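You operate a simulated robot arm through the tools that you are given. There is no shell and no other tool. Be economical: measure what you need, move in short steps, check, and stop when the job is done.

You are at the controls of a simulated robot arm. One attempt, no reset.

## Task
Sort the four socks on the worktop into the tray by pattern.
Fine: plain ones at the sink end, striped ones at the window end.

The check looks at the end state, three seconds after you hand in, the way a careful person would. Anything else that was tipped, shoved, dropped, spilled or broken makes it a failure.

## Robot
A 6-joint arm with a two-finger parallel gripper, fixed in place. Base frame: the origin is at the foot of the arm, x ahead of it, y to its left, z up. Lengths are in mm, angles in degrees, forces in N, time in s.
It reaches about 637 mm from its shoulder. Its first joint turns from -66.0 to 66.0 degrees. Payload 1.57 kg.
Tool frame: the origin (TCP) lies between the finger pads and is the grasp point; the fingertips stand 30 mm ahead of it; z points along the fingers, y is the line along which they close. Largest opening 80 mm; finger width 17, thickness 12; the body of the gripper, 40 by 82 mm, starts 80 mm behind the TCP.
Orientation is that of the tool frame in the base frame, as a unit quaternion [x, y, z, w]. With the fingers straight down and closing along the base's y, the tool's x points along the base's -x, its y along +y and its z along -z.

## Interface
- The arm moves only by the tool step_arm. Its arguments are lists of equal length, an entry for each row: "slide": the shift along the base's x, y, z in units of 150 mm (1.0 is 150 mm), a list of three; "delta_rot": the turn, a rotation vector about the base's x, y, z in units of 90 degrees (1.0 is 90 degrees), a list of three; "grip": the gripper command, from -1 (shut) to 1 (fully open), values between in proportion. In form: {"slide": [[tx, ty, tz], ...], "delta_rot": [[wx, wy, wz], ...], "grip": [grip, ...]}. A call has 1 to 12 rows; each row is the pose to reach, as a shift and turn from the pose commanded when the call began. A call with a number of a shift or a turn outside -1 to 1 is refused whole. Rows are played at 5 a second. More than 50 mm and 8.6 degrees between two rows, or a gripper value outside its range, and nothing of the call is played. A pose out of reach is approached as far as the arm can. The call stops where the force on the tool passes 40 N (or 10 N more than at its start, if that is more) or the arm is blocked; 0.2 s more then pass. The fingers move at their own pace (about 153 mm/s each) and stop on an object; they squeeze with about 27 N. The grip force told is the motor's: it shows also when the fingers shut on nothing. Time passes only in rows, and 0.2 s behind the last, so rows that repeat a pose let the fingers close. It gives the time, the measured TCP pose, the force on the tool (base axes), the opening and the grip force at its end, in the units of the frame above (readings bear some noise), with the torque about the TCP (base axes, N m) and any sound that the robot's microphone picked up, and new pictures: "views" is both (left out), scene, wrist or none.
- Cameras (640 x 400 px; columns grow to the right, rows downward): "scene" is fixed at [68.5, -359.4, 406.5]; the picture's right is [0.52, -0.86, 0.00], its down [-0.62, -0.37, -0.70] and it looks along [0.60, 0.36, -0.72] (base axes); focal length 228 px, centre (320, 200). "wrist" rides on the gripper at [72, -7, -122] in the tool frame; the picture's right is [0.09, 1.00, 0.00], its down [-0.84, 0.08, -0.54] and it looks along [-0.54, 0.05, 0.84] (tool axes); focal length 238 px, centre (320, 200). There is no depth. A picture from a camera that has moved, and an enlarged one, comes with that camera's place and axes in the base frame and with its lens.
- enlarge(camera, box): a new picture of the part [left, top, right, bottom] of that camera's present view, enlarged. No time passes.
- sign_off(): hands the job in; it is judged then, once.

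Go step by step. Nothing tells you positions but the pictures and the camera data: compare them with the known pose of the tool, close in by small moves and look again before you grip or let go. The budget is 120 turns and 200 pictures, counting those below and the enlarged ones. Unless the task says otherwise, let go and move clear before handing in, and close with one line.

The tools are called after "Request:" as name(argument=value, ...) on one line, values as JSON. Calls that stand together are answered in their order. step_arm: Moves the arm, as the interface text tells. Its arguments: {"type":"object","properties":{"slide":{"type":"array"},"delta_rot":{"type":"array"},"grip":{"type":"array"},"views":{"type":"string","enum":["both","scene","wrist","none"]}},"required":["slide","delta_rot","grip"]} The other tools are called the same way: enlarge (camera, box) takes an enlarged picture of a part of a camera's view; sign_off () hands the job in.

At the start:

```text
clock: 0.0
tcp_pos: [273.0, -60.2, 235.2]
ee_rot: [0.001, 1.0, -0.001, 0.001]
wrist_force: [1.0, 1.3, 0.6]
ft_torque: [0.02, 0.0, 0.02]
grip_width: 79.8
finger_force: 0.1
```

scene: 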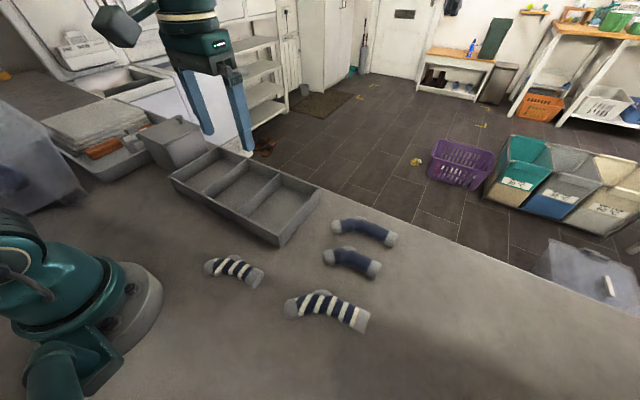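
wrist: 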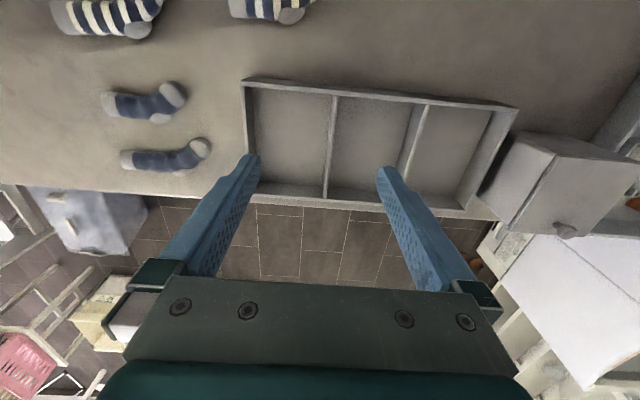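

The tray has three compartments, with four socks beside it: two plain navy and two striped. I first need to find out which end is the sink and which is the window, so I'm looking closer.

Request:
enlarge(camera="scene", box=[0, 0, 320, 200])

Request:
enlarge(camera="scene", box=[320, 0, 640, 200])

Request:
enlarge(camera="scene", box=[160, 130, 416, 350])

Request:
enlarge(camera="wrist", box=[0, 0, 640, 400])

```text
2.00 times, centred on (160, 100) of scene
camera zoom: at [68.5, -359.4, 406.5], right [0.52, -0.86, 0.0], down [-0.62, -0.37, -0.7], along [0.6, 0.36, -0.72], focal length 455 px, centre (640, 400)
```

zoom: 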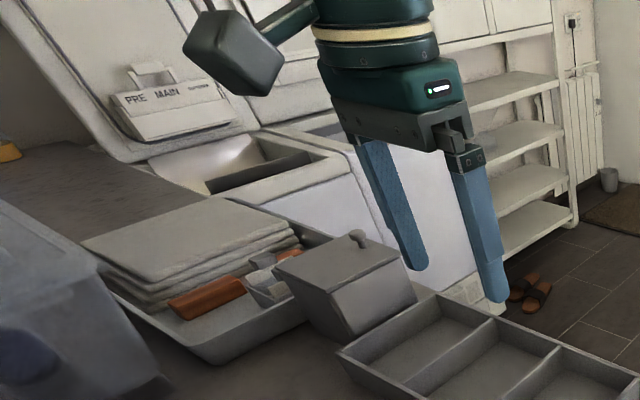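

```text
2.00 times, centred on (480, 100) of scene
camera zoom: at [68.5, -359.4, 406.5], right [0.52, -0.86, 0.0], down [-0.62, -0.37, -0.7], along [0.6, 0.36, -0.72], focal length 455 px, centre (0, 400)
```

zoom: 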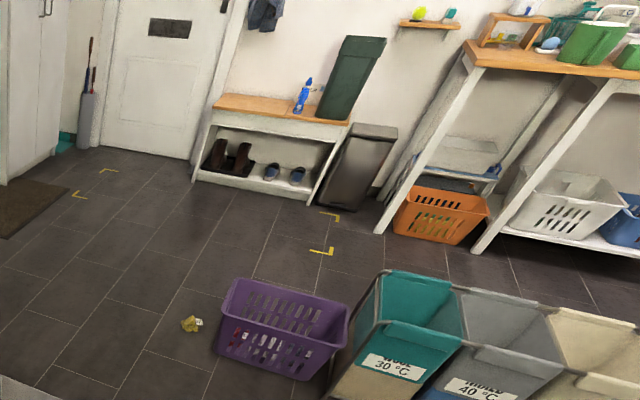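

```text
1.82 times, centred on (288, 240) of scene
camera zoom: at [68.5, -359.4, 406.5], right [0.52, -0.86, 0.0], down [-0.62, -0.37, -0.7], along [0.6, 0.36, -0.72], focal length 414 px, centre (378, 127)
```

zoom: 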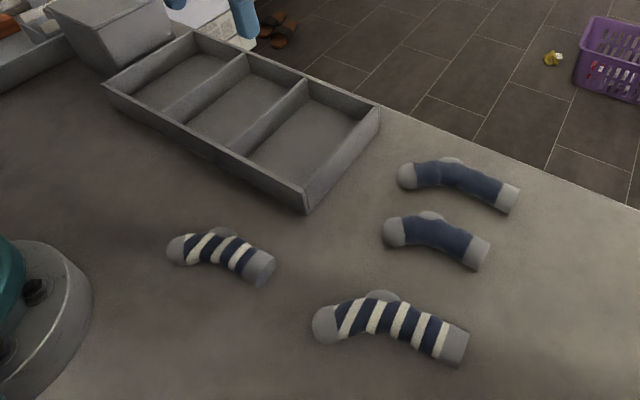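

```text
1.00 times, centred on (320, 200) of wrist
camera zoom: at [200.7, -67.6, 357.0], right [-0.09, 1.0, 0.0], down [0.84, 0.08, 0.54], along [0.54, 0.05, -0.84], focal length 238 px, centre (320, 200)
```

zoom: 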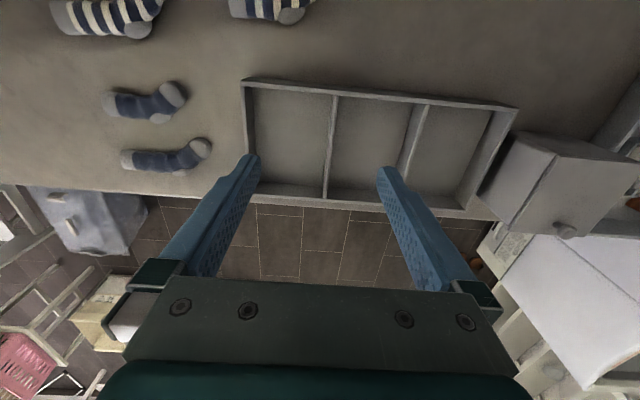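

Neither a sink nor a window is in view yet. I'll tilt the wrist camera up to look around the room before touching anything.

Request:
step_arm(slide=[[0.1, 0, 0.1], [0.2, 0, 0.2], [0.3, 0, 0.2], [0.4, 0, 0.2], [0.4, 0, 0.2], [0.4, 0, 0.2]], delta_rot=[[0, -0.09, 0], [0, -0.18, 0], [0, -0.27, 0], [0, -0.36, 0], [0, -0.45, 0], [0, -0.54, 0]], grip=[0, 0, 0, -0.5, -1, -1], views="wrist")

```text
clock: 1.4
tcp_pos: [334.0, -59.4, 265.3]
ee_rot: [0.001, 0.911, 0.0, 0.412]
wrist_force: [-0.6, -0.1, 0.5]
ft_torque: [-0.02, 0.02, -0.04]
grip_width: 0.1
finger_force: 21.3
camera wrist: at [193.9, -68.0, 291.8], right [-0.06, 1.0, -0.07], down [0.14, 0.08, 0.99], along [0.99, 0.05, -0.15], focal length 238 px, centre (320, 200)
```

wrist: 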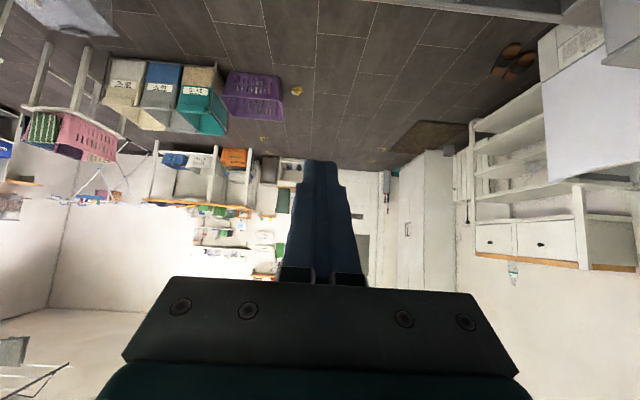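

The camera is level now (its picture is upside down) and shows no sink or window ahead. I'll yaw to the left side (+y) next.

Request:
step_arm(slide=[[0, 0.1, 0], [-0.05, 0.2, 0], [-0.1, 0.3, 0], [-0.15, 0.4, 0], [-0.2, 0.5, 0], [-0.25, 0.6, 0], [-0.3, 0.7, 0]], delta_rot=[[0, 0, 0.09], [0, 0, 0.18], [0, 0, 0.27], [0, 0, 0.36], [0, 0, 0.45], [0, 0, 0.54], [0, 0, 0.63]], grip=[-1, -1, -1, -1, -1, -1, -1], views="wrist")

```text
clock: 3.0
tcp_pos: [288.0, 45.9, 265.7]
ee_rot: [-0.433, 0.802, 0.196, 0.362]
wrist_force: [-0.4, 0.3, -0.2]
ft_torque: [0.0, -0.04, 0.03]
grip_width: 0.0
finger_force: 21.9
camera wrist: at [216.0, -75.3, 291.9], right [-0.87, 0.49, -0.07], down [0.01, 0.16, 0.99], along [0.5, 0.85, -0.15], focal length 238 px, centre (320, 200)
```

wrist: 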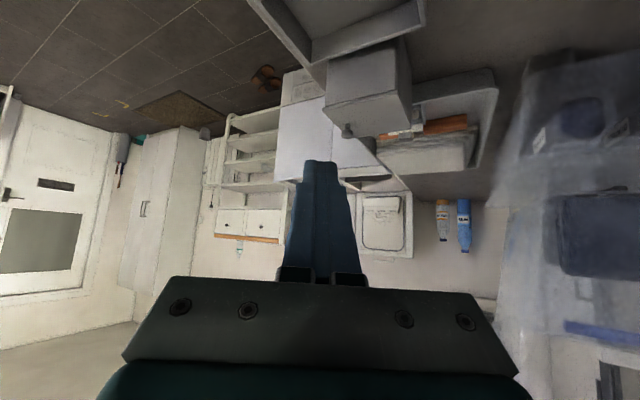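

To the left are a washing machine, a tray with a stack of cloths and bottles, but no clear sink or window. I'll turn further left, tilt up a bit and zoom at the right edge.

Request:
enlarge(camera="wrist", box=[320, 0, 640, 400])

Request:
step_arm(slide=[[-0.05, 0.05, 0], [-0.1, 0.1, 0], [-0.15, 0.1, 0], [-0.2, 0.1, 0], [-0.2, 0.1, 0]], delta_rot=[[0, 0, 0.09], [0, 0, 0.18], [0, 0, 0.27], [0, 0, 0.36], [0, 0, 0.45]], grip=[-1, -1, -1, -1, -1], views="wrist")

```text
1.00 times, centred on (480, 200) of wrist
camera zoom: at [216.0, -75.3, 291.9], right [-0.87, 0.49, -0.07], down [0.01, 0.16, 0.99], along [0.5, 0.85, -0.15], focal length 238 px, centre (160, 200)
```

zoom: 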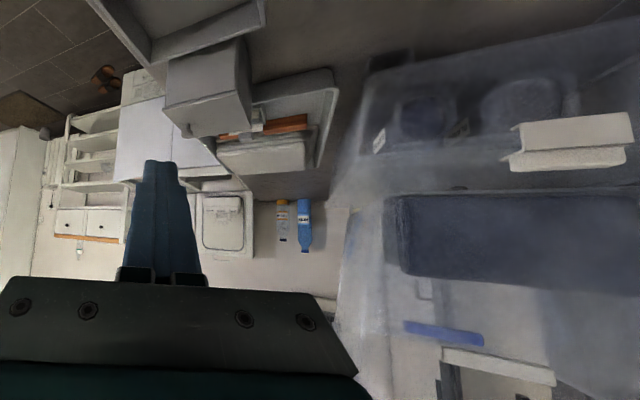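

```text
clock: 4.2
tcp_pos: [258.5, 58.9, 264.4]
ee_rot: [0.683, -0.602, -0.31, -0.273]
wrist_force: [-0.2, -0.5, -0.1]
ft_torque: [0.03, -0.01, 0.01]
grip_width: 0.0
finger_force: 22.0
camera wrist: at [281.7, -78.8, 291.6], right [-0.98, -0.19, -0.07], down [-0.09, 0.13, 0.99], along [-0.17, 0.97, -0.15], focal length 238 px, centre (320, 200)
```

wrist: 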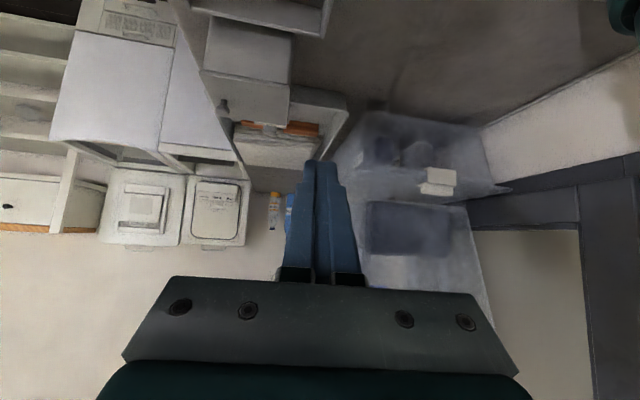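

The left side shows two washers, a blue translucent item and a dark frame behind. I'll turn a bit further to see the frame.

Request:
step_arm(slide=[[0, 0, 0], [0, 0, 0], [0, 0, 0], [0, 0, 0], [0, 0, 0]], delta_rot=[[0, 0, 0.09], [0, 0, 0.18], [0, 0, 0.27], [0, 0, 0.36], [0, 0, 0.45]], grip=[-1, -1, -1, -1, -1], views="wrist")

```text
clock: 5.4
tcp_pos: [216.9, 83.0, 208.9]
ee_rot: [0.85, -0.329, -0.384, -0.149]
wrist_force: [-0.8, -0.4, -0.4]
ft_torque: [-0.04, 0.02, 0.03]
grip_width: 0.0
finger_force: 21.1
out of reach, approached as far as the arm can: row 2, 3, 4, 5
camera wrist: at [322.9, -6.9, 235.8], right [-0.63, -0.78, -0.07], down [-0.16, 0.04, 0.99], along [-0.76, 0.63, -0.15], focal length 238 px, centre (320, 200)
```

wrist: 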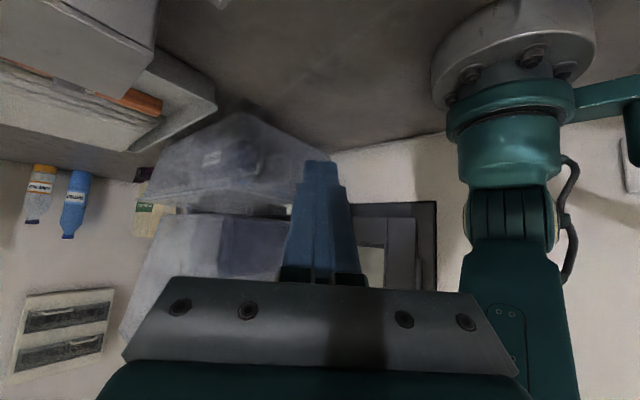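

Behind the arm is a dark frame on the wall; it's unclear whether it's a window. I'll return and look toward the right side (-y).

Request:
step_arm(slide=[[0.05, 0, 0.1], [0.1, 0, 0.2], [0.2, 0, 0.35], [0.25, -0.05, 0.4], [0.3, -0.1, 0.4], [0.35, -0.2, 0.4], [0.4, -0.3, 0.4], [0.45, -0.45, 0.4], [0.5, -0.6, 0.4], [0.5, -0.7, 0.4], [0.5, -0.8, 0.4]], delta_rot=[[0, 0, -0.09], [0, 0, -0.18], [0, 0, -0.27], [0, 0, -0.36], [0, 0, -0.45], [0, 0, -0.54], [0, 0, -0.63], [0, 0, -0.72], [0, 0, -0.81], [0, 0, -0.9], [0, 0, -0.99]], grip=[-1, -1, -1, -1, -1, -1, -1, -1, -1, -1, -1], views="none")

Request:
step_arm(slide=[[0, -0.1, 0], [0, -0.2, 0], [0, -0.3, 0], [0, -0.4, 0], [0, -0.5, 0], [0, -0.6, 0], [0, -0.7, 0], [0, -0.8, 0], [0, -0.9, 0], [0, -0.9, 0], [0, -0.9, 0]], delta_rot=[[0, 0, -0.09], [0, 0, -0.18], [0, 0, -0.27], [0, 0, -0.36], [0, 0, -0.45], [0, 0, -0.54], [0, 0, -0.63], [0, 0, -0.72], [0, 0, -0.81], [0, 0, -0.9], [0, 0, -0.99]], grip=[-1, -1, -1, -1, -1, -1, -1, -1, -1, -1, -1], views="both")

```text
clock: 7.8
tcp_pos: [294.1, -37.0, 268.5]
ee_rot: [-0.373, 0.831, 0.169, 0.376]
wrist_force: [-0.6, -0.6, 0.8]
ft_torque: [-0.01, -0.03, 0.01]
grip_width: 0.3
finger_force: 21.1
```

```text
clock: 10.2
tcp_pos: [292.0, -170.9, 269.9]
ee_rot: [0.315, 0.855, -0.144, 0.386]
wrist_force: [-0.2, 0.9, -0.6]
ft_torque: [0.04, -0.04, -0.01]
grip_width: 0.3
finger_force: 21.3
camera wrist: at [181.2, -85.8, 296.0], right [0.6, 0.8, -0.07], down [0.16, -0.03, 0.99], along [0.78, -0.6, -0.15], focal length 238 px, centre (320, 200)
```

scene: 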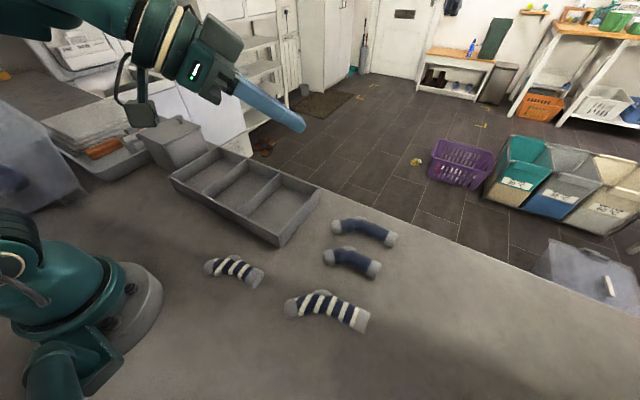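
wrist: 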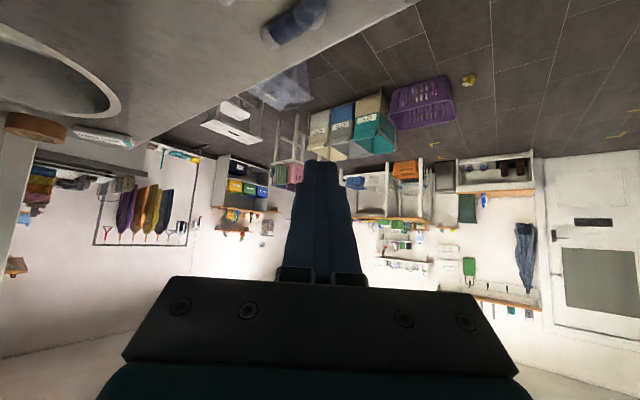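

On the right (-y) a round basin set in the worktop has come into view. I'll turn further right to confirm it.

Request:
step_arm(slide=[[0, 0, 0], [0, 0, 0], [0, 0, 0], [0, 0, 0], [0, 0, 0], [0, 0, 0]], delta_rot=[[0, 0, -0.09], [0, 0, -0.18], [0, 0, -0.27], [0, 0, -0.36], [0, 0, -0.45], [0, 0, -0.54]], grip=[-1, -1, -1, -1, -1, -1], views="wrist")

```text
clock: 11.6
tcp_pos: [291.4, -170.0, 269.4]
ee_rot: [0.641, 0.648, -0.289, 0.294]
wrist_force: [0.2, -0.2, -0.5]
ft_torque: [-0.01, -0.02, 0.01]
grip_width: 0.0
finger_force: 21.2
camera wrist: at [282.7, -33.1, 296.3], right [1.0, 0.07, -0.07], down [0.08, -0.14, 0.99], along [0.06, -0.99, -0.15], focal length 238 px, centre (320, 200)
```

wrist: 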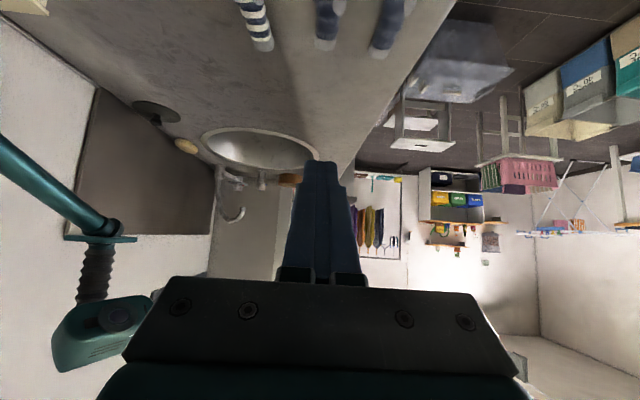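

The sink with its tap is at the -y end of the worktop, so plain socks go in the -y compartment. The window end is therefore +y, so striped ones go there. I'll bring the tool back to pointing down over the plain socks.

Request:
step_arm(slide=[[0.04, -0.12, 0], [0.09, -0.25, 0], [0.13, -0.38, 0], [0.18, -0.5, 0], [0.22, -0.65, -0.1], [0.26, -0.8, -0.2]], delta_rot=[[0.09, 0.001, 0], [0.18, 0.002, 0], [0.27, 0.003, 0], [0.36, 0.004, 0], [0.45, 0.005, 0], [0.54, 0.006, 0]], grip=[-1, -0.5, 0, 0.5, 1, 1], views="none")

Request:
step_arm(slide=[[0, 0, -0.1], [0, 0, -0.2]], delta_rot=[[0, 0, 0.085], [0, 0, 0.17]], grip=[1, 1], views="both")

```text
clock: 13.0
tcp_pos: [268.7, -241.6, 213.1]
ee_rot: [0.702, 0.712, -0.019, 0.021]
wrist_force: [-0.1, 1.1, -1.0]
ft_torque: [0.0, 0.03, 0.01]
grip_width: 80.1
finger_force: 0.0
out of reach, approached as far as the arm can: row 4, 5, 6
```

```text
clock: 13.6
tcp_pos: [269.0, -243.3, 183.3]
ee_rot: [0.601, 0.799, -0.018, 0.025]
wrist_force: [0.1, 0.0, -0.1]
ft_torque: [-0.01, 0.04, -0.01]
grip_width: 80.2
finger_force: 0.0
camera wrist: at [240.3, -168.2, 300.3], right [0.93, 0.36, 0.0], down [0.3, -0.75, 0.59], along [0.21, -0.55, -0.81], focal length 238 px, centre (320, 200)
```

scene: 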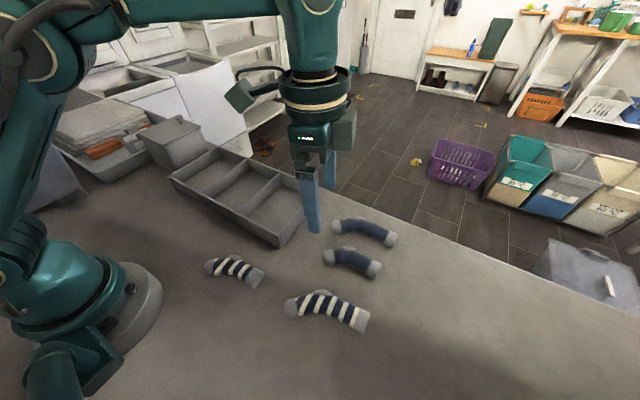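
wrist: 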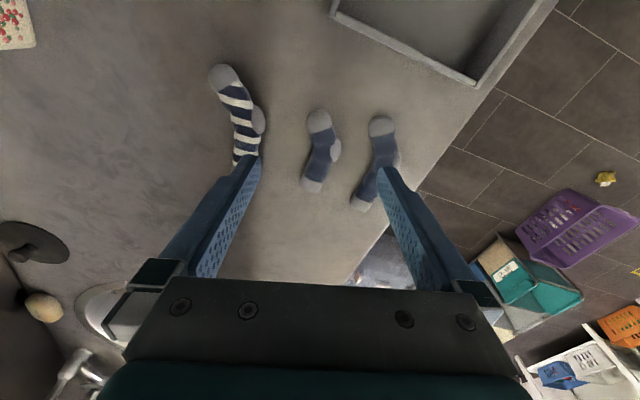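

Camera data from both views agree: the worktop is at z≈0, plain sock B is near (288,-293) and plain sock A near (367,-280). I'll straighten the small tilt and go lower above B.

Request:
step_arm(slide=[[0.03, -0.08, -0.15], [0.06, -0.16, -0.3], [0.09, -0.24, -0.45], [0.12, -0.33, -0.55]], delta_rot=[[0.01, 0.003, 0], [0.02, 0.006, 0], [0.03, 0.009, 0], [0.037, 0.011, 0]], grip=[0.9, 0.7, 0.6, 0.5], views="both")

```text
clock: 14.6
tcp_pos: [288.7, -291.5, 98.7]
ee_rot: [0.602, 0.799, 0.001, 0.001]
wrist_force: [0.5, 0.6, -0.6]
ft_torque: [0.01, -0.01, -0.02]
grip_width: 59.6
finger_force: 0.1
camera wrist: at [262.0, -224.9, 221.3], right [0.93, 0.36, 0.0], down [0.3, -0.78, 0.54], along [0.2, -0.5, -0.84], focal length 238 px, centre (320, 200)
```

scene: 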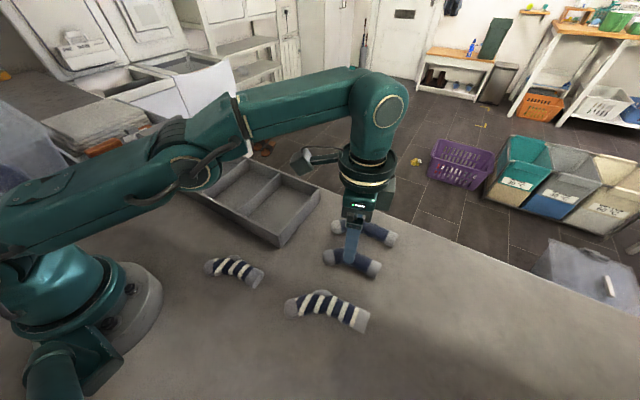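
wrist: 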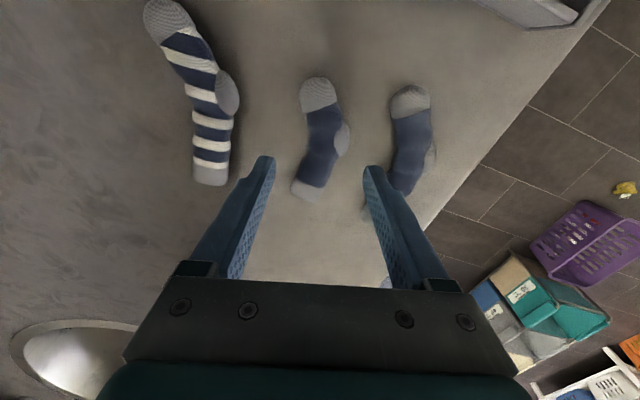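

Sock B sits almost centred between the fingers; I'll shift about 5 mm, descend, and grip.

Request:
step_arm(slide=[[0.03, 0.01, -0.2], [0.03, 0.01, -0.32], [0.03, 0.01, -0.41]], delta_rot=[[0, 0, 0], [0, 0, 0], [0, 0, 0]], grip=[0.5, 0.5, 0.5], views="both")

```text
clock: 15.4
tcp_pos: [295.0, -290.6, 39.0]
ee_rot: [0.601, 0.799, 0.0, 0.001]
wrist_force: [-0.2, 0.8, 0.1]
ft_torque: [0.03, 0.01, -0.01]
grip_width: 60.0
finger_force: 0.0
camera wrist: at [267.6, -223.4, 160.7], right [0.93, 0.36, 0.0], down [0.3, -0.78, 0.54], along [0.2, -0.51, -0.84], focal length 238 px, centre (320, 200)
```

scene: 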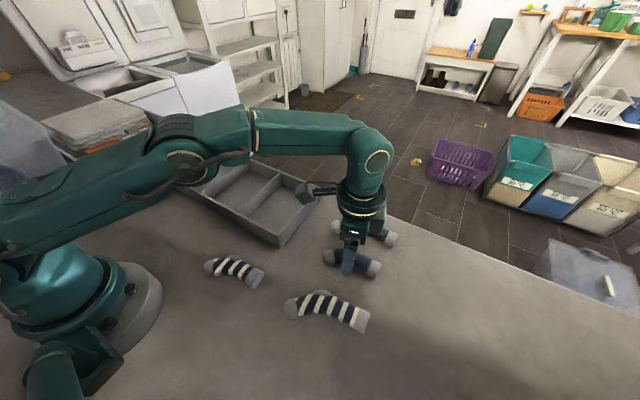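
wrist: 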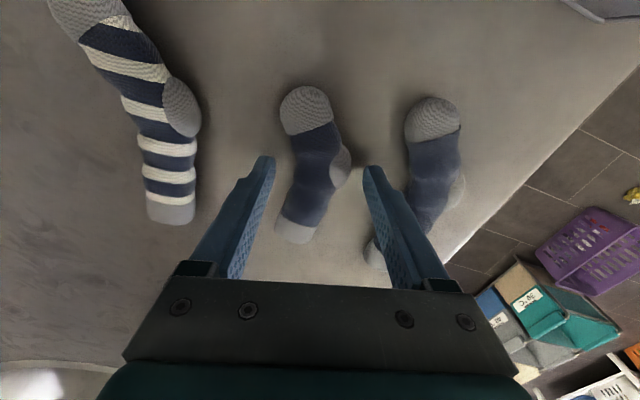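

The sock lies between the fingertips; closing now, then lifting.

Request:
step_arm(slide=[[0, 0, -0.02], [0, 0, -0.02], [0, 0, -0.02], [0, 0, -0.02], [0, 0, 0.12], [0, 0, 0.35], [0, 0, 0.55]], delta_rot=[[0, 0, 0], [0, 0, 0], [0, 0, 0], [0, 0, 0], [0, 0, 0], [0, 0, 0], [0, 0, 0]], grip=[0.2, -0.5, -1, -1, -1, -1, -1], views="both")

```text
clock: 17.0
tcp_pos: [287.0, -284.6, 117.9]
ee_rot: [0.602, 0.799, 0.0, 0.0]
wrist_force: [-0.2, 0.3, -0.1]
ft_torque: [-0.01, 0.02, 0.02]
grip_width: 32.1
finger_force: 26.8
out of reach, approached as far as the arm can: row 7
camera wrist: at [260.6, -218.4, 240.2], right [0.93, 0.36, 0.0], down [0.31, -0.78, 0.54], along [0.2, -0.5, -0.84], focal length 238 px, centre (320, 200)
```

scene: 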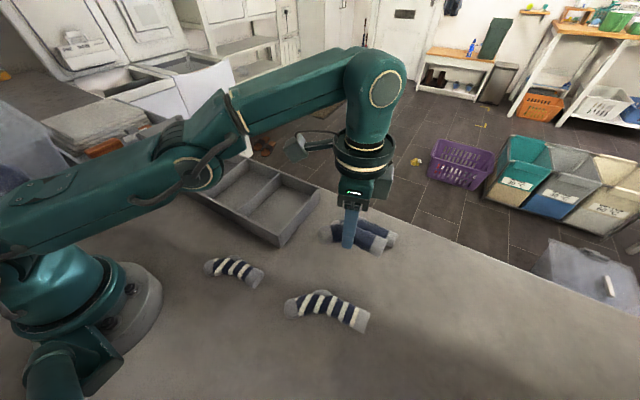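
wrist: 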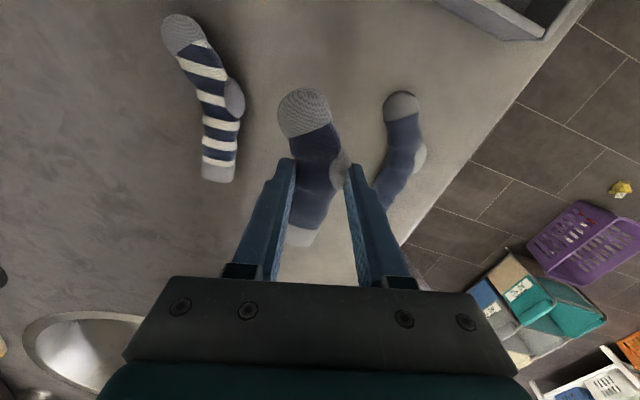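

Sock B is held (32 mm). I'll carry it over to the sink-end compartment while turning it 74° so it lies along x.

Request:
step_arm(slide=[[0, 0.05, 0], [0, 0.15, 0.03], [0, 0.25, 0.06], [0.02, 0.36, 0.1], [0.05, 0.47, 0.13], [0.1, 0.58, 0.15], [0.13, 0.7, 0.17], [0.17, 0.82, 0.18], [0.2, 0.93, 0.18], [0.21, 1.0, 0.18]], delta_rot=[[0, 0, 0.083], [0, 0, 0.166], [0, 0, 0.249], [0, 0, 0.332], [0, 0, 0.415], [0, 0, 0.498], [0, 0, 0.581], [0, 0, 0.664], [0, 0, 0.747], [0, 0, 0.82]], grip=[-1, -1, -1, -1, -1, -1, -1, -1, -1, -1], views="both")

```text
clock: 19.2
tcp_pos: [349.2, -147.9, 176.5]
ee_rot: [0.0, 1.0, 0.002, -0.003]
wrist_force: [-0.1, 0.0, -0.6]
ft_torque: [-0.01, 0.03, -0.02]
grip_width: 31.6
finger_force: 27.0
out of reach, approached as far as the arm can: row 2, 3, 4, 5, 6, 7, 8, 9, 10
camera wrist: at [276.9, -156.0, 297.4], right [-0.09, 1.0, 0.01], down [0.84, 0.07, 0.54], along [0.53, 0.05, -0.84], focal length 238 px, centre (320, 200)
```

scene: 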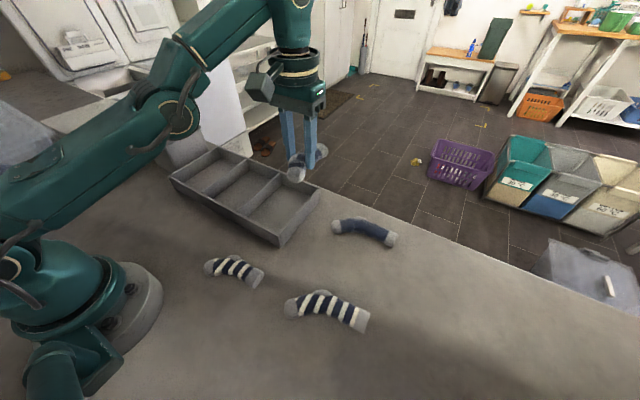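
wrist: 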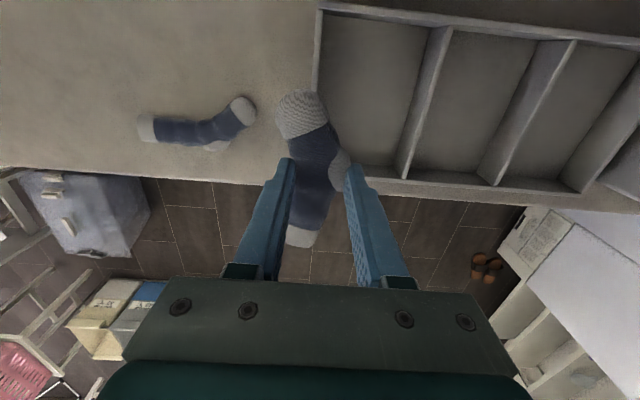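

The tray's sink-end compartment measures about x 253–395, y -155–-51. I'll move to (319,-122) above it and check before lowering.

Request:
step_arm(slide=[[-0.1, 0.08, 0], [-0.2, 0.173, 0], [-0.2, 0.173, -0.2], [-0.2, 0.173, -0.4]], delta_rot=[[0, 0, 0], [0, 0, 0], [0, 0, 0], [0, 0, 0]], grip=[-1, -1, -1, -1], views="both")

```text
clock: 20.2
tcp_pos: [317.6, -121.0, 115.5]
ee_rot: [0.002, 1.0, 0.001, 0.002]
wrist_force: [0.0, 0.8, -0.3]
ft_torque: [0.01, -0.03, 0.03]
grip_width: 30.9
finger_force: 27.4
out of reach, approached as far as the arm can: row 1, 2
camera wrist: at [244.0, -128.8, 237.0], right [-0.09, 1.0, 0.0], down [0.83, 0.07, 0.55], along [0.54, 0.05, -0.84], focal length 238 px, centre (320, 200)
```

scene: 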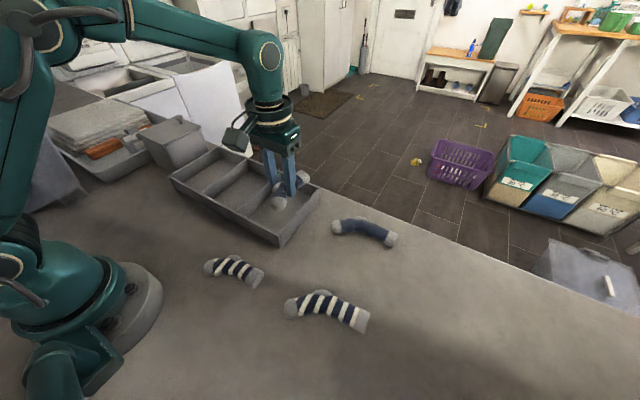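
wrist: 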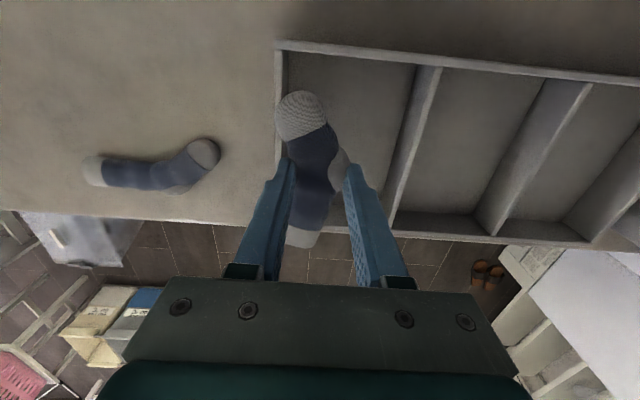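

The toe is close to the side wall, so I'll shift 6 mm toward the middle and lower into the compartment.

Request:
step_arm(slide=[[0, 0.045, 0], [0, 0.045, -0.2], [0, 0.045, -0.35], [0, 0.045, -0.45]], delta_rot=[[0, 0, 0], [0, 0, 0], [0, 0, 0], [0, 0, 0]], grip=[-1, -1, -1, -1], views="both")

```text
clock: 21.2
tcp_pos: [317.1, -113.2, 48.6]
ee_rot: [0.002, 1.0, 0.001, 0.0]
wrist_force: [0.4, 0.0, -0.2]
ft_torque: [0.03, -0.01, 0.0]
grip_width: 30.7
finger_force: 27.1
camera wrist: at [243.9, -120.2, 170.6], right [-0.09, 1.0, 0.0], down [0.84, 0.07, 0.54], along [0.54, 0.05, -0.84], focal length 238 px, centre (320, 200)
```

scene: 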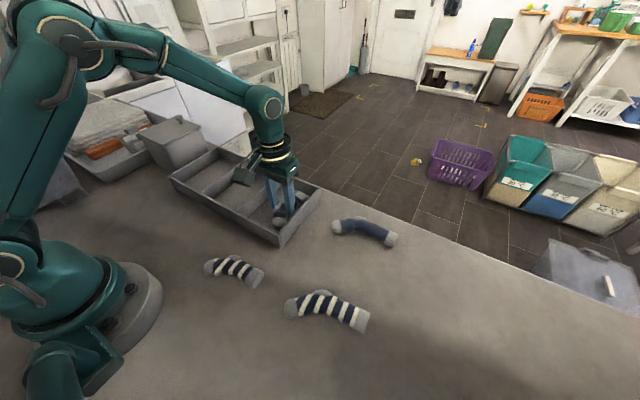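
wrist: 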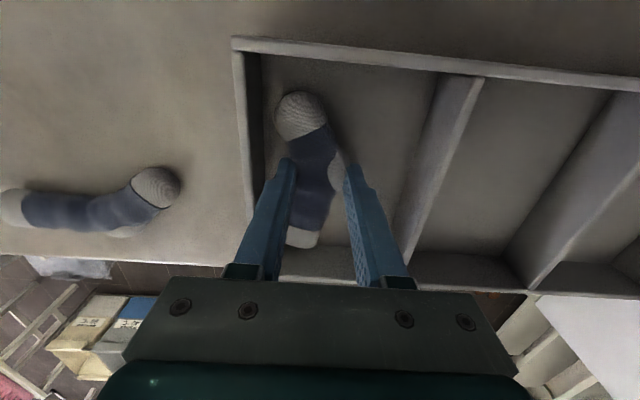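

The sock is well inside the compartment. I'll nudge 5 mm toward the wall, lower slightly, release and rise.

Request:
step_arm(slide=[[0, -0.03, -0.03], [0, -0.03, -0.04], [0, -0.03, -0.04], [0, -0.03, -0.04], [0, -0.03, 0.1], [0, -0.03, 0.3], [0, -0.03, 0.5]], delta_rot=[[0, 0, 0], [0, 0, 0], [0, 0, 0], [0, 0, 0], [0, 0, 0], [0, 0, 0], [0, 0, 0]], grip=[-1, -1, 0.0, 0.0, 0.05, 0.05, 0.05], views="both")

```text
clock: 22.8
tcp_pos: [317.3, -117.6, 122.8]
ee_rot: [0.002, 1.0, 0.001, 0.0]
wrist_force: [-0.6, 0.1, -0.7]
ft_torque: [0.02, -0.02, -0.01]
grip_width: 41.8
finger_force: 0.1
camera wrist: at [244.4, -125.8, 245.4], right [-0.09, 1.0, 0.0], down [0.84, 0.07, 0.54], along [0.54, 0.05, -0.84], focal length 238 px, centre (320, 200)
```

scene: 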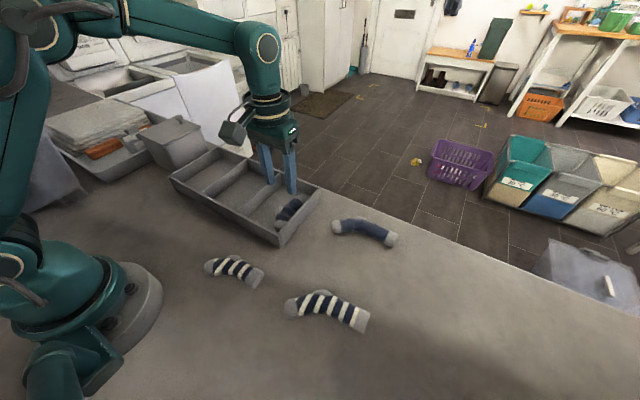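
wrist: 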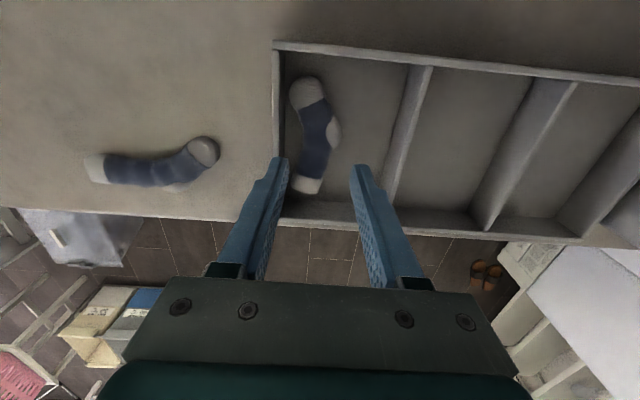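

Sock B is in the sink-end compartment. Next is plain sock A, about (367,-289); I'll move out toward it, turning -74°, keeping low enough to be in reach.

Request:
step_arm(slide=[[0, -0.1, -0.05], [0.0, -0.2, -0.1], [0.0, -0.3, -0.12], [0.0, -0.4, -0.15], [0.0, -0.5, -0.2], [0.0, -0.6, -0.22], [0.05, -0.7, -0.25], [0.1, -0.8, -0.25], [0.15, -0.9, -0.25], [0.2, -1.0, -0.25]], delta_rot=[[0, 0, -0.083], [0, 0, -0.166], [0, 0, -0.249], [0, 0, -0.332], [0, 0, -0.415], [0, 0, -0.498], [0, 0, -0.581], [0, 0, -0.664], [0, 0, -0.747], [0, 0, -0.82]], grip=[0.1, 0.1, 0.2, 0.3, 0.4, 0.5, 0.6, 0.6, 0.6, 0.6], views="wrist")

```text
clock: 25.0
tcp_pos: [328.4, -254.1, 80.8]
ee_rot: [0.602, 0.798, 0.001, 0.0]
wrist_force: [-0.3, -0.5, -0.2]
ft_torque: [-0.01, 0.03, 0.01]
grip_width: 64.2
finger_force: 0.0
out of reach, approached as far as the arm can: row 9, 10
camera wrist: at [301.1, -187.7, 203.0], right [0.93, 0.36, 0.0], down [0.3, -0.78, 0.54], along [0.2, -0.51, -0.84], focal length 238 px, centre (320, 200)
```

wrist: 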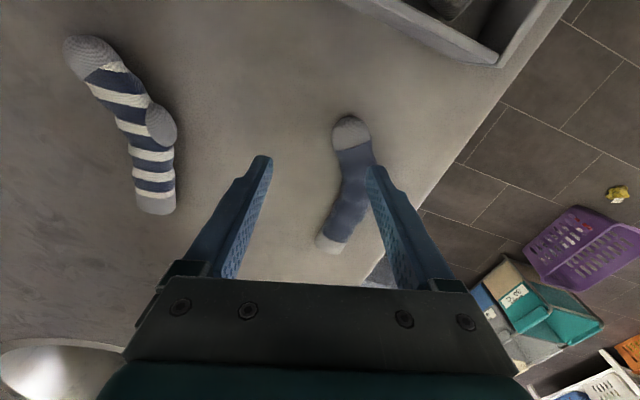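

With the tool straight down, the reach stops near 428 mm, short of sock A's middle (~460). I'll lean the tool outward about 18° around its closing axis to gain reach, then move above A.

Request:
step_arm(slide=[[0.03, -0.02, 0.03], [0.08, -0.06, 0.06], [0.14, -0.1, 0.08], [0.2, -0.14, 0.08], [0.265, -0.18, 0.08]], delta_rot=[[-0.06, -0.017, 0], [-0.12, -0.034, 0], [-0.192, -0.055, 0], [-0.192, -0.055, 0], [-0.192, -0.055, 0]], grip=[0.6, 0.6, 0.6, 0.6, 0.6], views="both")

```text
clock: 26.2
tcp_pos: [367.4, -282.8, 91.5]
ee_rot: [0.594, 0.789, -0.094, 0.127]
wrist_force: [-0.3, -0.1, 0.6]
ft_torque: [0.0, 0.01, -0.01]
grip_width: 63.9
finger_force: 0.1
camera wrist: at [331.0, -183.4, 185.8], right [0.93, 0.36, -0.03], down [0.25, -0.58, 0.77], along [0.26, -0.73, -0.63], focal length 238 px, centre (320, 200)
```

scene: 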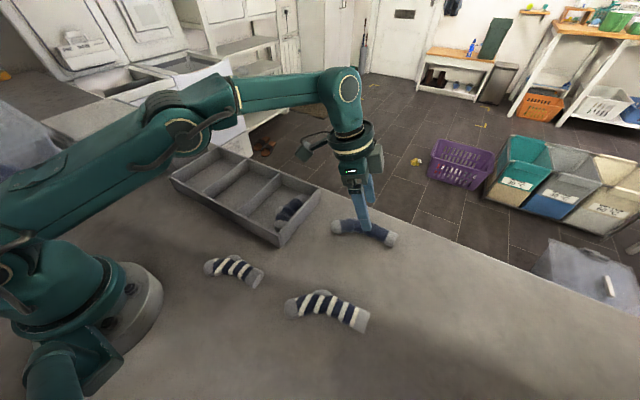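
wrist: 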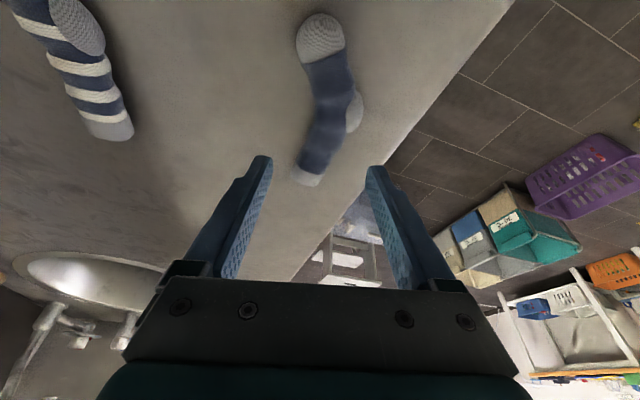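

Sock A's middle is at about (371,-280). I'll descend with the leaned tool and look before gripping.

Request:
step_arm(slide=[[0.01, 0.0, -0.15], [0.02, 0.01, -0.28], [0.02, 0.015, -0.36]], delta_rot=[[0, 0, 0], [0, 0, 0], [0, 0, 0]], grip=[0.6, 0.6, 0.6], views="both")

```text
clock: 27.0
tcp_pos: [369.5, -279.4, 38.7]
ee_rot: [0.594, 0.789, -0.094, 0.127]
wrist_force: [-0.1, 0.0, -0.4]
ft_torque: [-0.03, 0.02, 0.04]
grip_width: 63.8
finger_force: 0.2
camera wrist: at [333.3, -179.9, 131.7], right [0.93, 0.36, -0.03], down [0.25, -0.58, 0.77], along [0.26, -0.73, -0.63], focal length 238 px, centre (320, 200)
```

scene: 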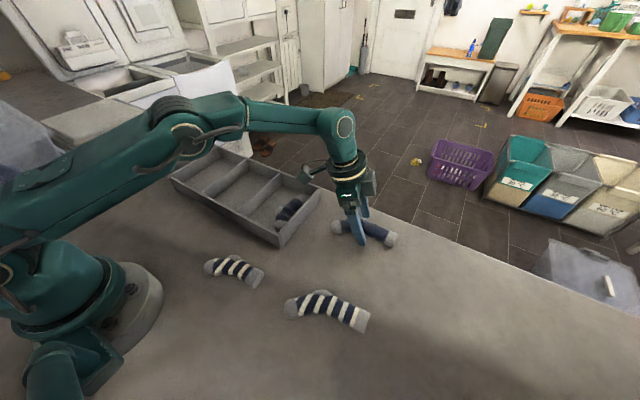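
wrist: 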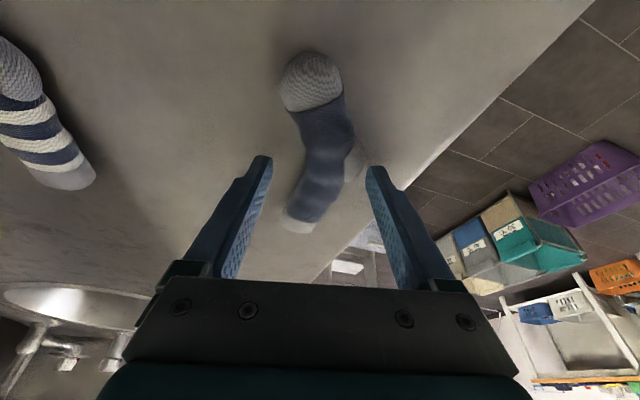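

The fingertips straddle the sock's middle. I'll close, then lift while drawing inward to stay in reach.

Request:
step_arm(slide=[[0, 0, -0.01], [0, 0, -0.01], [0, 0, -0.01], [0, 0, -0.01], [0, 0, 0.12], [-0.05, 0.1, 0.3], [-0.15, 0.25, 0.45], [-0.25, 0.4, 0.6]], delta_rot=[[0, 0, 0], [0, 0, 0], [0, 0, 0], [0, 0, 0], [0, 0, 0], [0, 0, 0], [0, 0, 0], [0, 0, 0]], grip=[0.2, -0.5, -1, -1, -1, -1, -1, -1], views="both")

```text
clock: 28.8
tcp_pos: [333.2, -218.2, 128.6]
ee_rot: [0.594, 0.789, -0.093, 0.125]
wrist_force: [-0.2, -0.1, 0.2]
ft_torque: [-0.04, -0.02, -0.03]
grip_width: 30.4
finger_force: 27.3
camera wrist: at [296.6, -119.0, 222.1], right [0.93, 0.36, -0.03], down [0.25, -0.58, 0.77], along [0.26, -0.73, -0.63], focal length 238 px, centre (320, 200)
```

scene: 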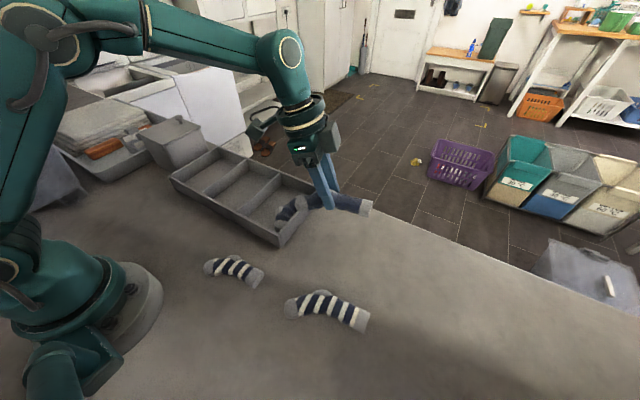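
wrist: 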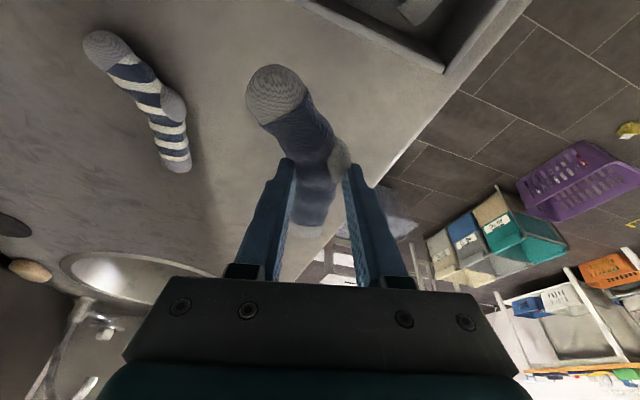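

Sock A is held and level. Keeping the lean so the sock stays flat, I'll turn +74° and go above the free half of the sink-end compartment.

Request:
step_arm(slide=[[0, 0.03, 0.03], [-0.05, 0.1, 0.05], [-0.08, 0.2, 0.05], [-0.1, 0.3, 0.05], [-0.12, 0.42, 0.05], [-0.13, 0.55, 0.05], [-0.13, 0.68, 0.05], [-0.13, 0.8, 0.05], [-0.13, 0.887, 0.05], [-0.13, 0.887, 0.05]], delta_rot=[[0, 0, 0.083], [0, 0, 0.166], [0, 0, 0.249], [0, 0, 0.332], [0, 0, 0.415], [0, 0, 0.498], [0, 0, 0.581], [0, 0, 0.664], [0, 0, 0.747], [0, 0, 0.82]], grip=[-1, -1, -1, -1, -1, -1, -1, -1, -1, -1], views="both")

```text
clock: 31.0
tcp_pos: [314.3, -86.4, 137.0]
ee_rot: [0.0, 0.988, 0.001, 0.157]
wrist_force: [-0.2, 0.4, -0.9]
ft_torque: [0.0, -0.01, -0.02]
grip_width: 30.4
finger_force: 27.8
camera wrist: at [207.1, -94.6, 230.3], right [-0.09, 1.0, -0.03], down [0.63, 0.08, 0.78], along [0.77, 0.05, -0.63], focal length 238 px, centre (320, 200)
```

scene: 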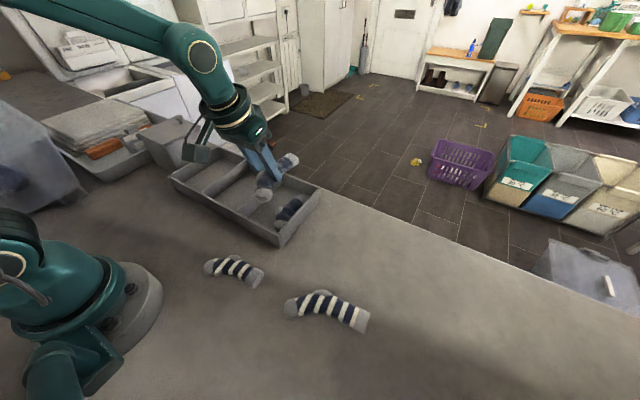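
wrist: 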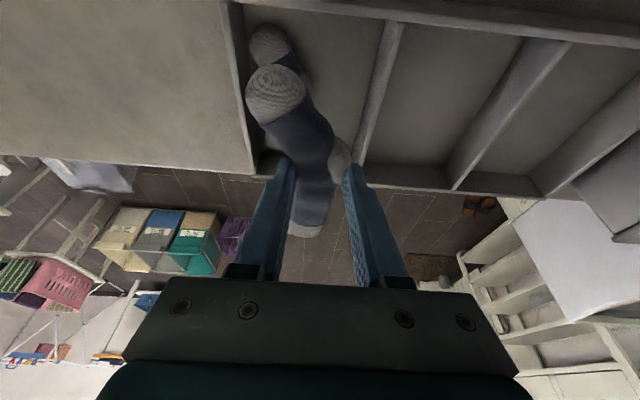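

The sock is about 10° skewed relative to the tray; I'll turn it -10° to run along x and lower partway to check.

Request:
step_arm(slide=[[0, 0, -0.05], [-0.01, 0, -0.15], [-0.01, 0, -0.32]], delta_rot=[[0, 0, -0.055], [0, 0, -0.11], [0, 0, -0.11]], grip=[-1, -1, -1], views="both")

```text
clock: 31.8
tcp_pos: [311.2, -87.4, 88.5]
ee_rot: [0.086, 0.984, -0.012, 0.157]
wrist_force: [-0.1, -0.3, -0.6]
ft_torque: [0.01, -0.03, 0.03]
grip_width: 30.3
finger_force: 26.6
camera wrist: at [204.7, -76.0, 180.5], right [0.09, 1.0, -0.03], down [0.63, -0.03, 0.77], along [0.77, -0.09, -0.63], focal length 238 px, centre (320, 200)
```

scene: 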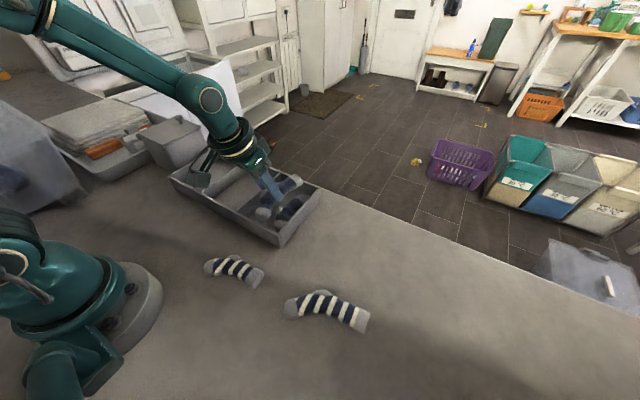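
wrist: 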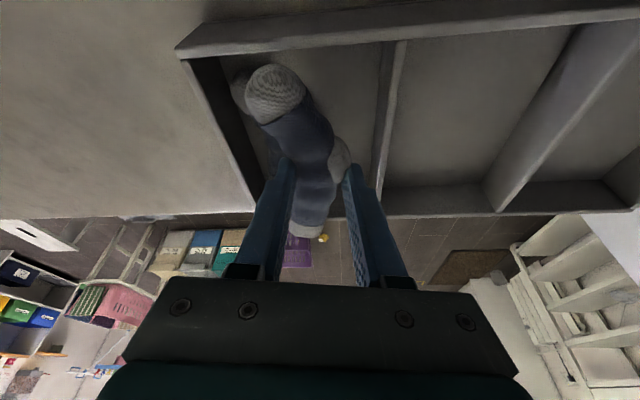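

The sock's length nearly fills the compartment, so I'm zooming in on both views to judge the fore-aft margins.

Request:
enlarge(camera="scene", box=[160, 130, 340, 250])

Request:
enlarge(camera="wrist", box=[160, 20, 450, 260])

```text
3.33 times, centred on (250, 190) of scene
camera zoom: at [68.5, -359.4, 406.5], right [0.52, -0.86, 0.0], down [-0.62, -0.37, -0.7], along [0.6, 0.36, -0.72], focal length 758 px, centre (553, 233)
```

zoom: 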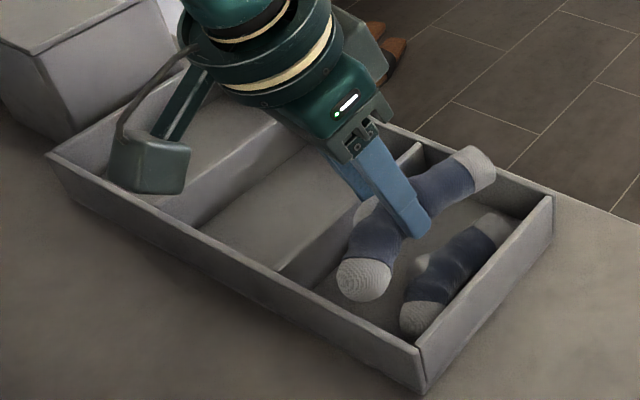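

```text
1.67 times, centred on (305, 140) of wrist
camera zoom: at [204.7, -76.0, 180.5], right [0.09, 1.0, -0.03], down [0.63, -0.03, 0.77], along [0.77, -0.09, -0.63], focal length 397 px, centre (345, 300)
```

zoom: 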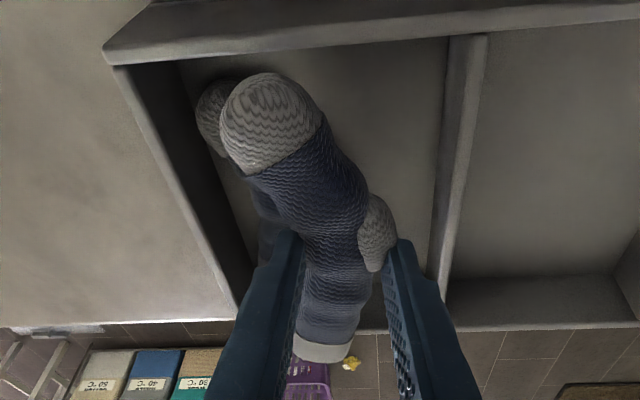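

Triangulating both views, the held sock spans about x 247–388 and the compartment x 248–396. I'll shift +4 mm in x, +2 in y, and lower to release height.

Request:
step_arm(slide=[[0.03, 0.013, 0], [0.03, 0.013, -0.1], [0.03, 0.013, -0.18]], delta_rot=[[0, 0, 0], [0, 0, 0], [0, 0, 0]], grip=[-1, -1, -1], views="both")

Request:
enlarge(camera="scene", box=[160, 130, 340, 250])

```text
clock: 32.6
tcp_pos: [318.8, -83.7, 62.2]
ee_rot: [0.086, 0.983, -0.013, 0.16]
wrist_force: [-3.3, 2.3, 24.1]
ft_torque: [-0.45, -0.43, -0.02]
grip_width: 30.3
finger_force: 27.0
camera wrist: at [210.9, -73.7, 155.0], right [0.09, 1.0, -0.03], down [0.63, -0.03, 0.78], along [0.78, -0.08, -0.63], focal length 238 px, centre (320, 200)
```

scene: 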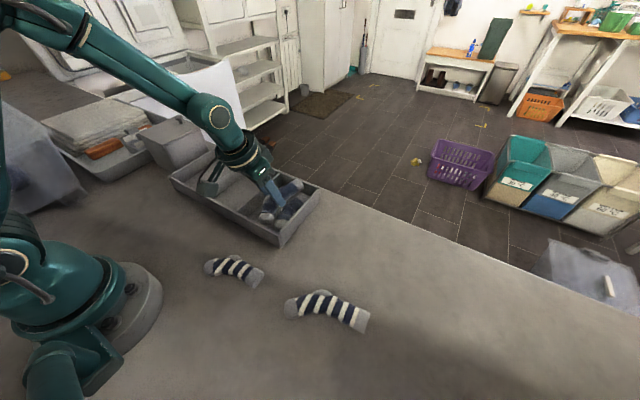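
wrist: 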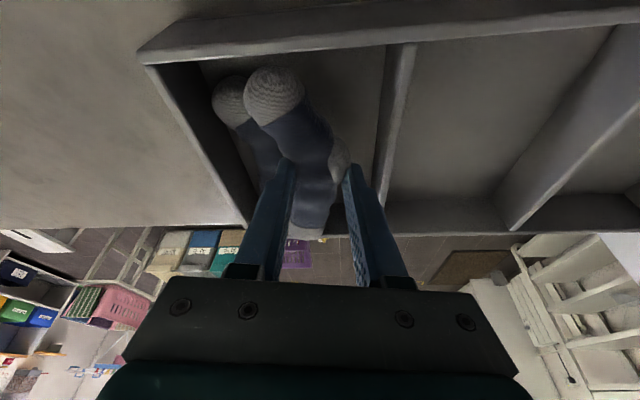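

```text
3.33 times, centred on (250, 190) of scene
camera zoom: at [68.4, -359.4, 406.5], right [0.52, -0.86, 0.0], down [-0.62, -0.37, -0.7], along [0.6, 0.36, -0.72], focal length 758 px, centre (553, 233)
```

zoom: 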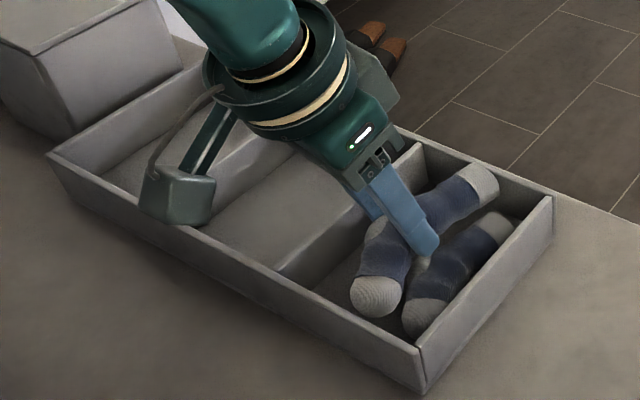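

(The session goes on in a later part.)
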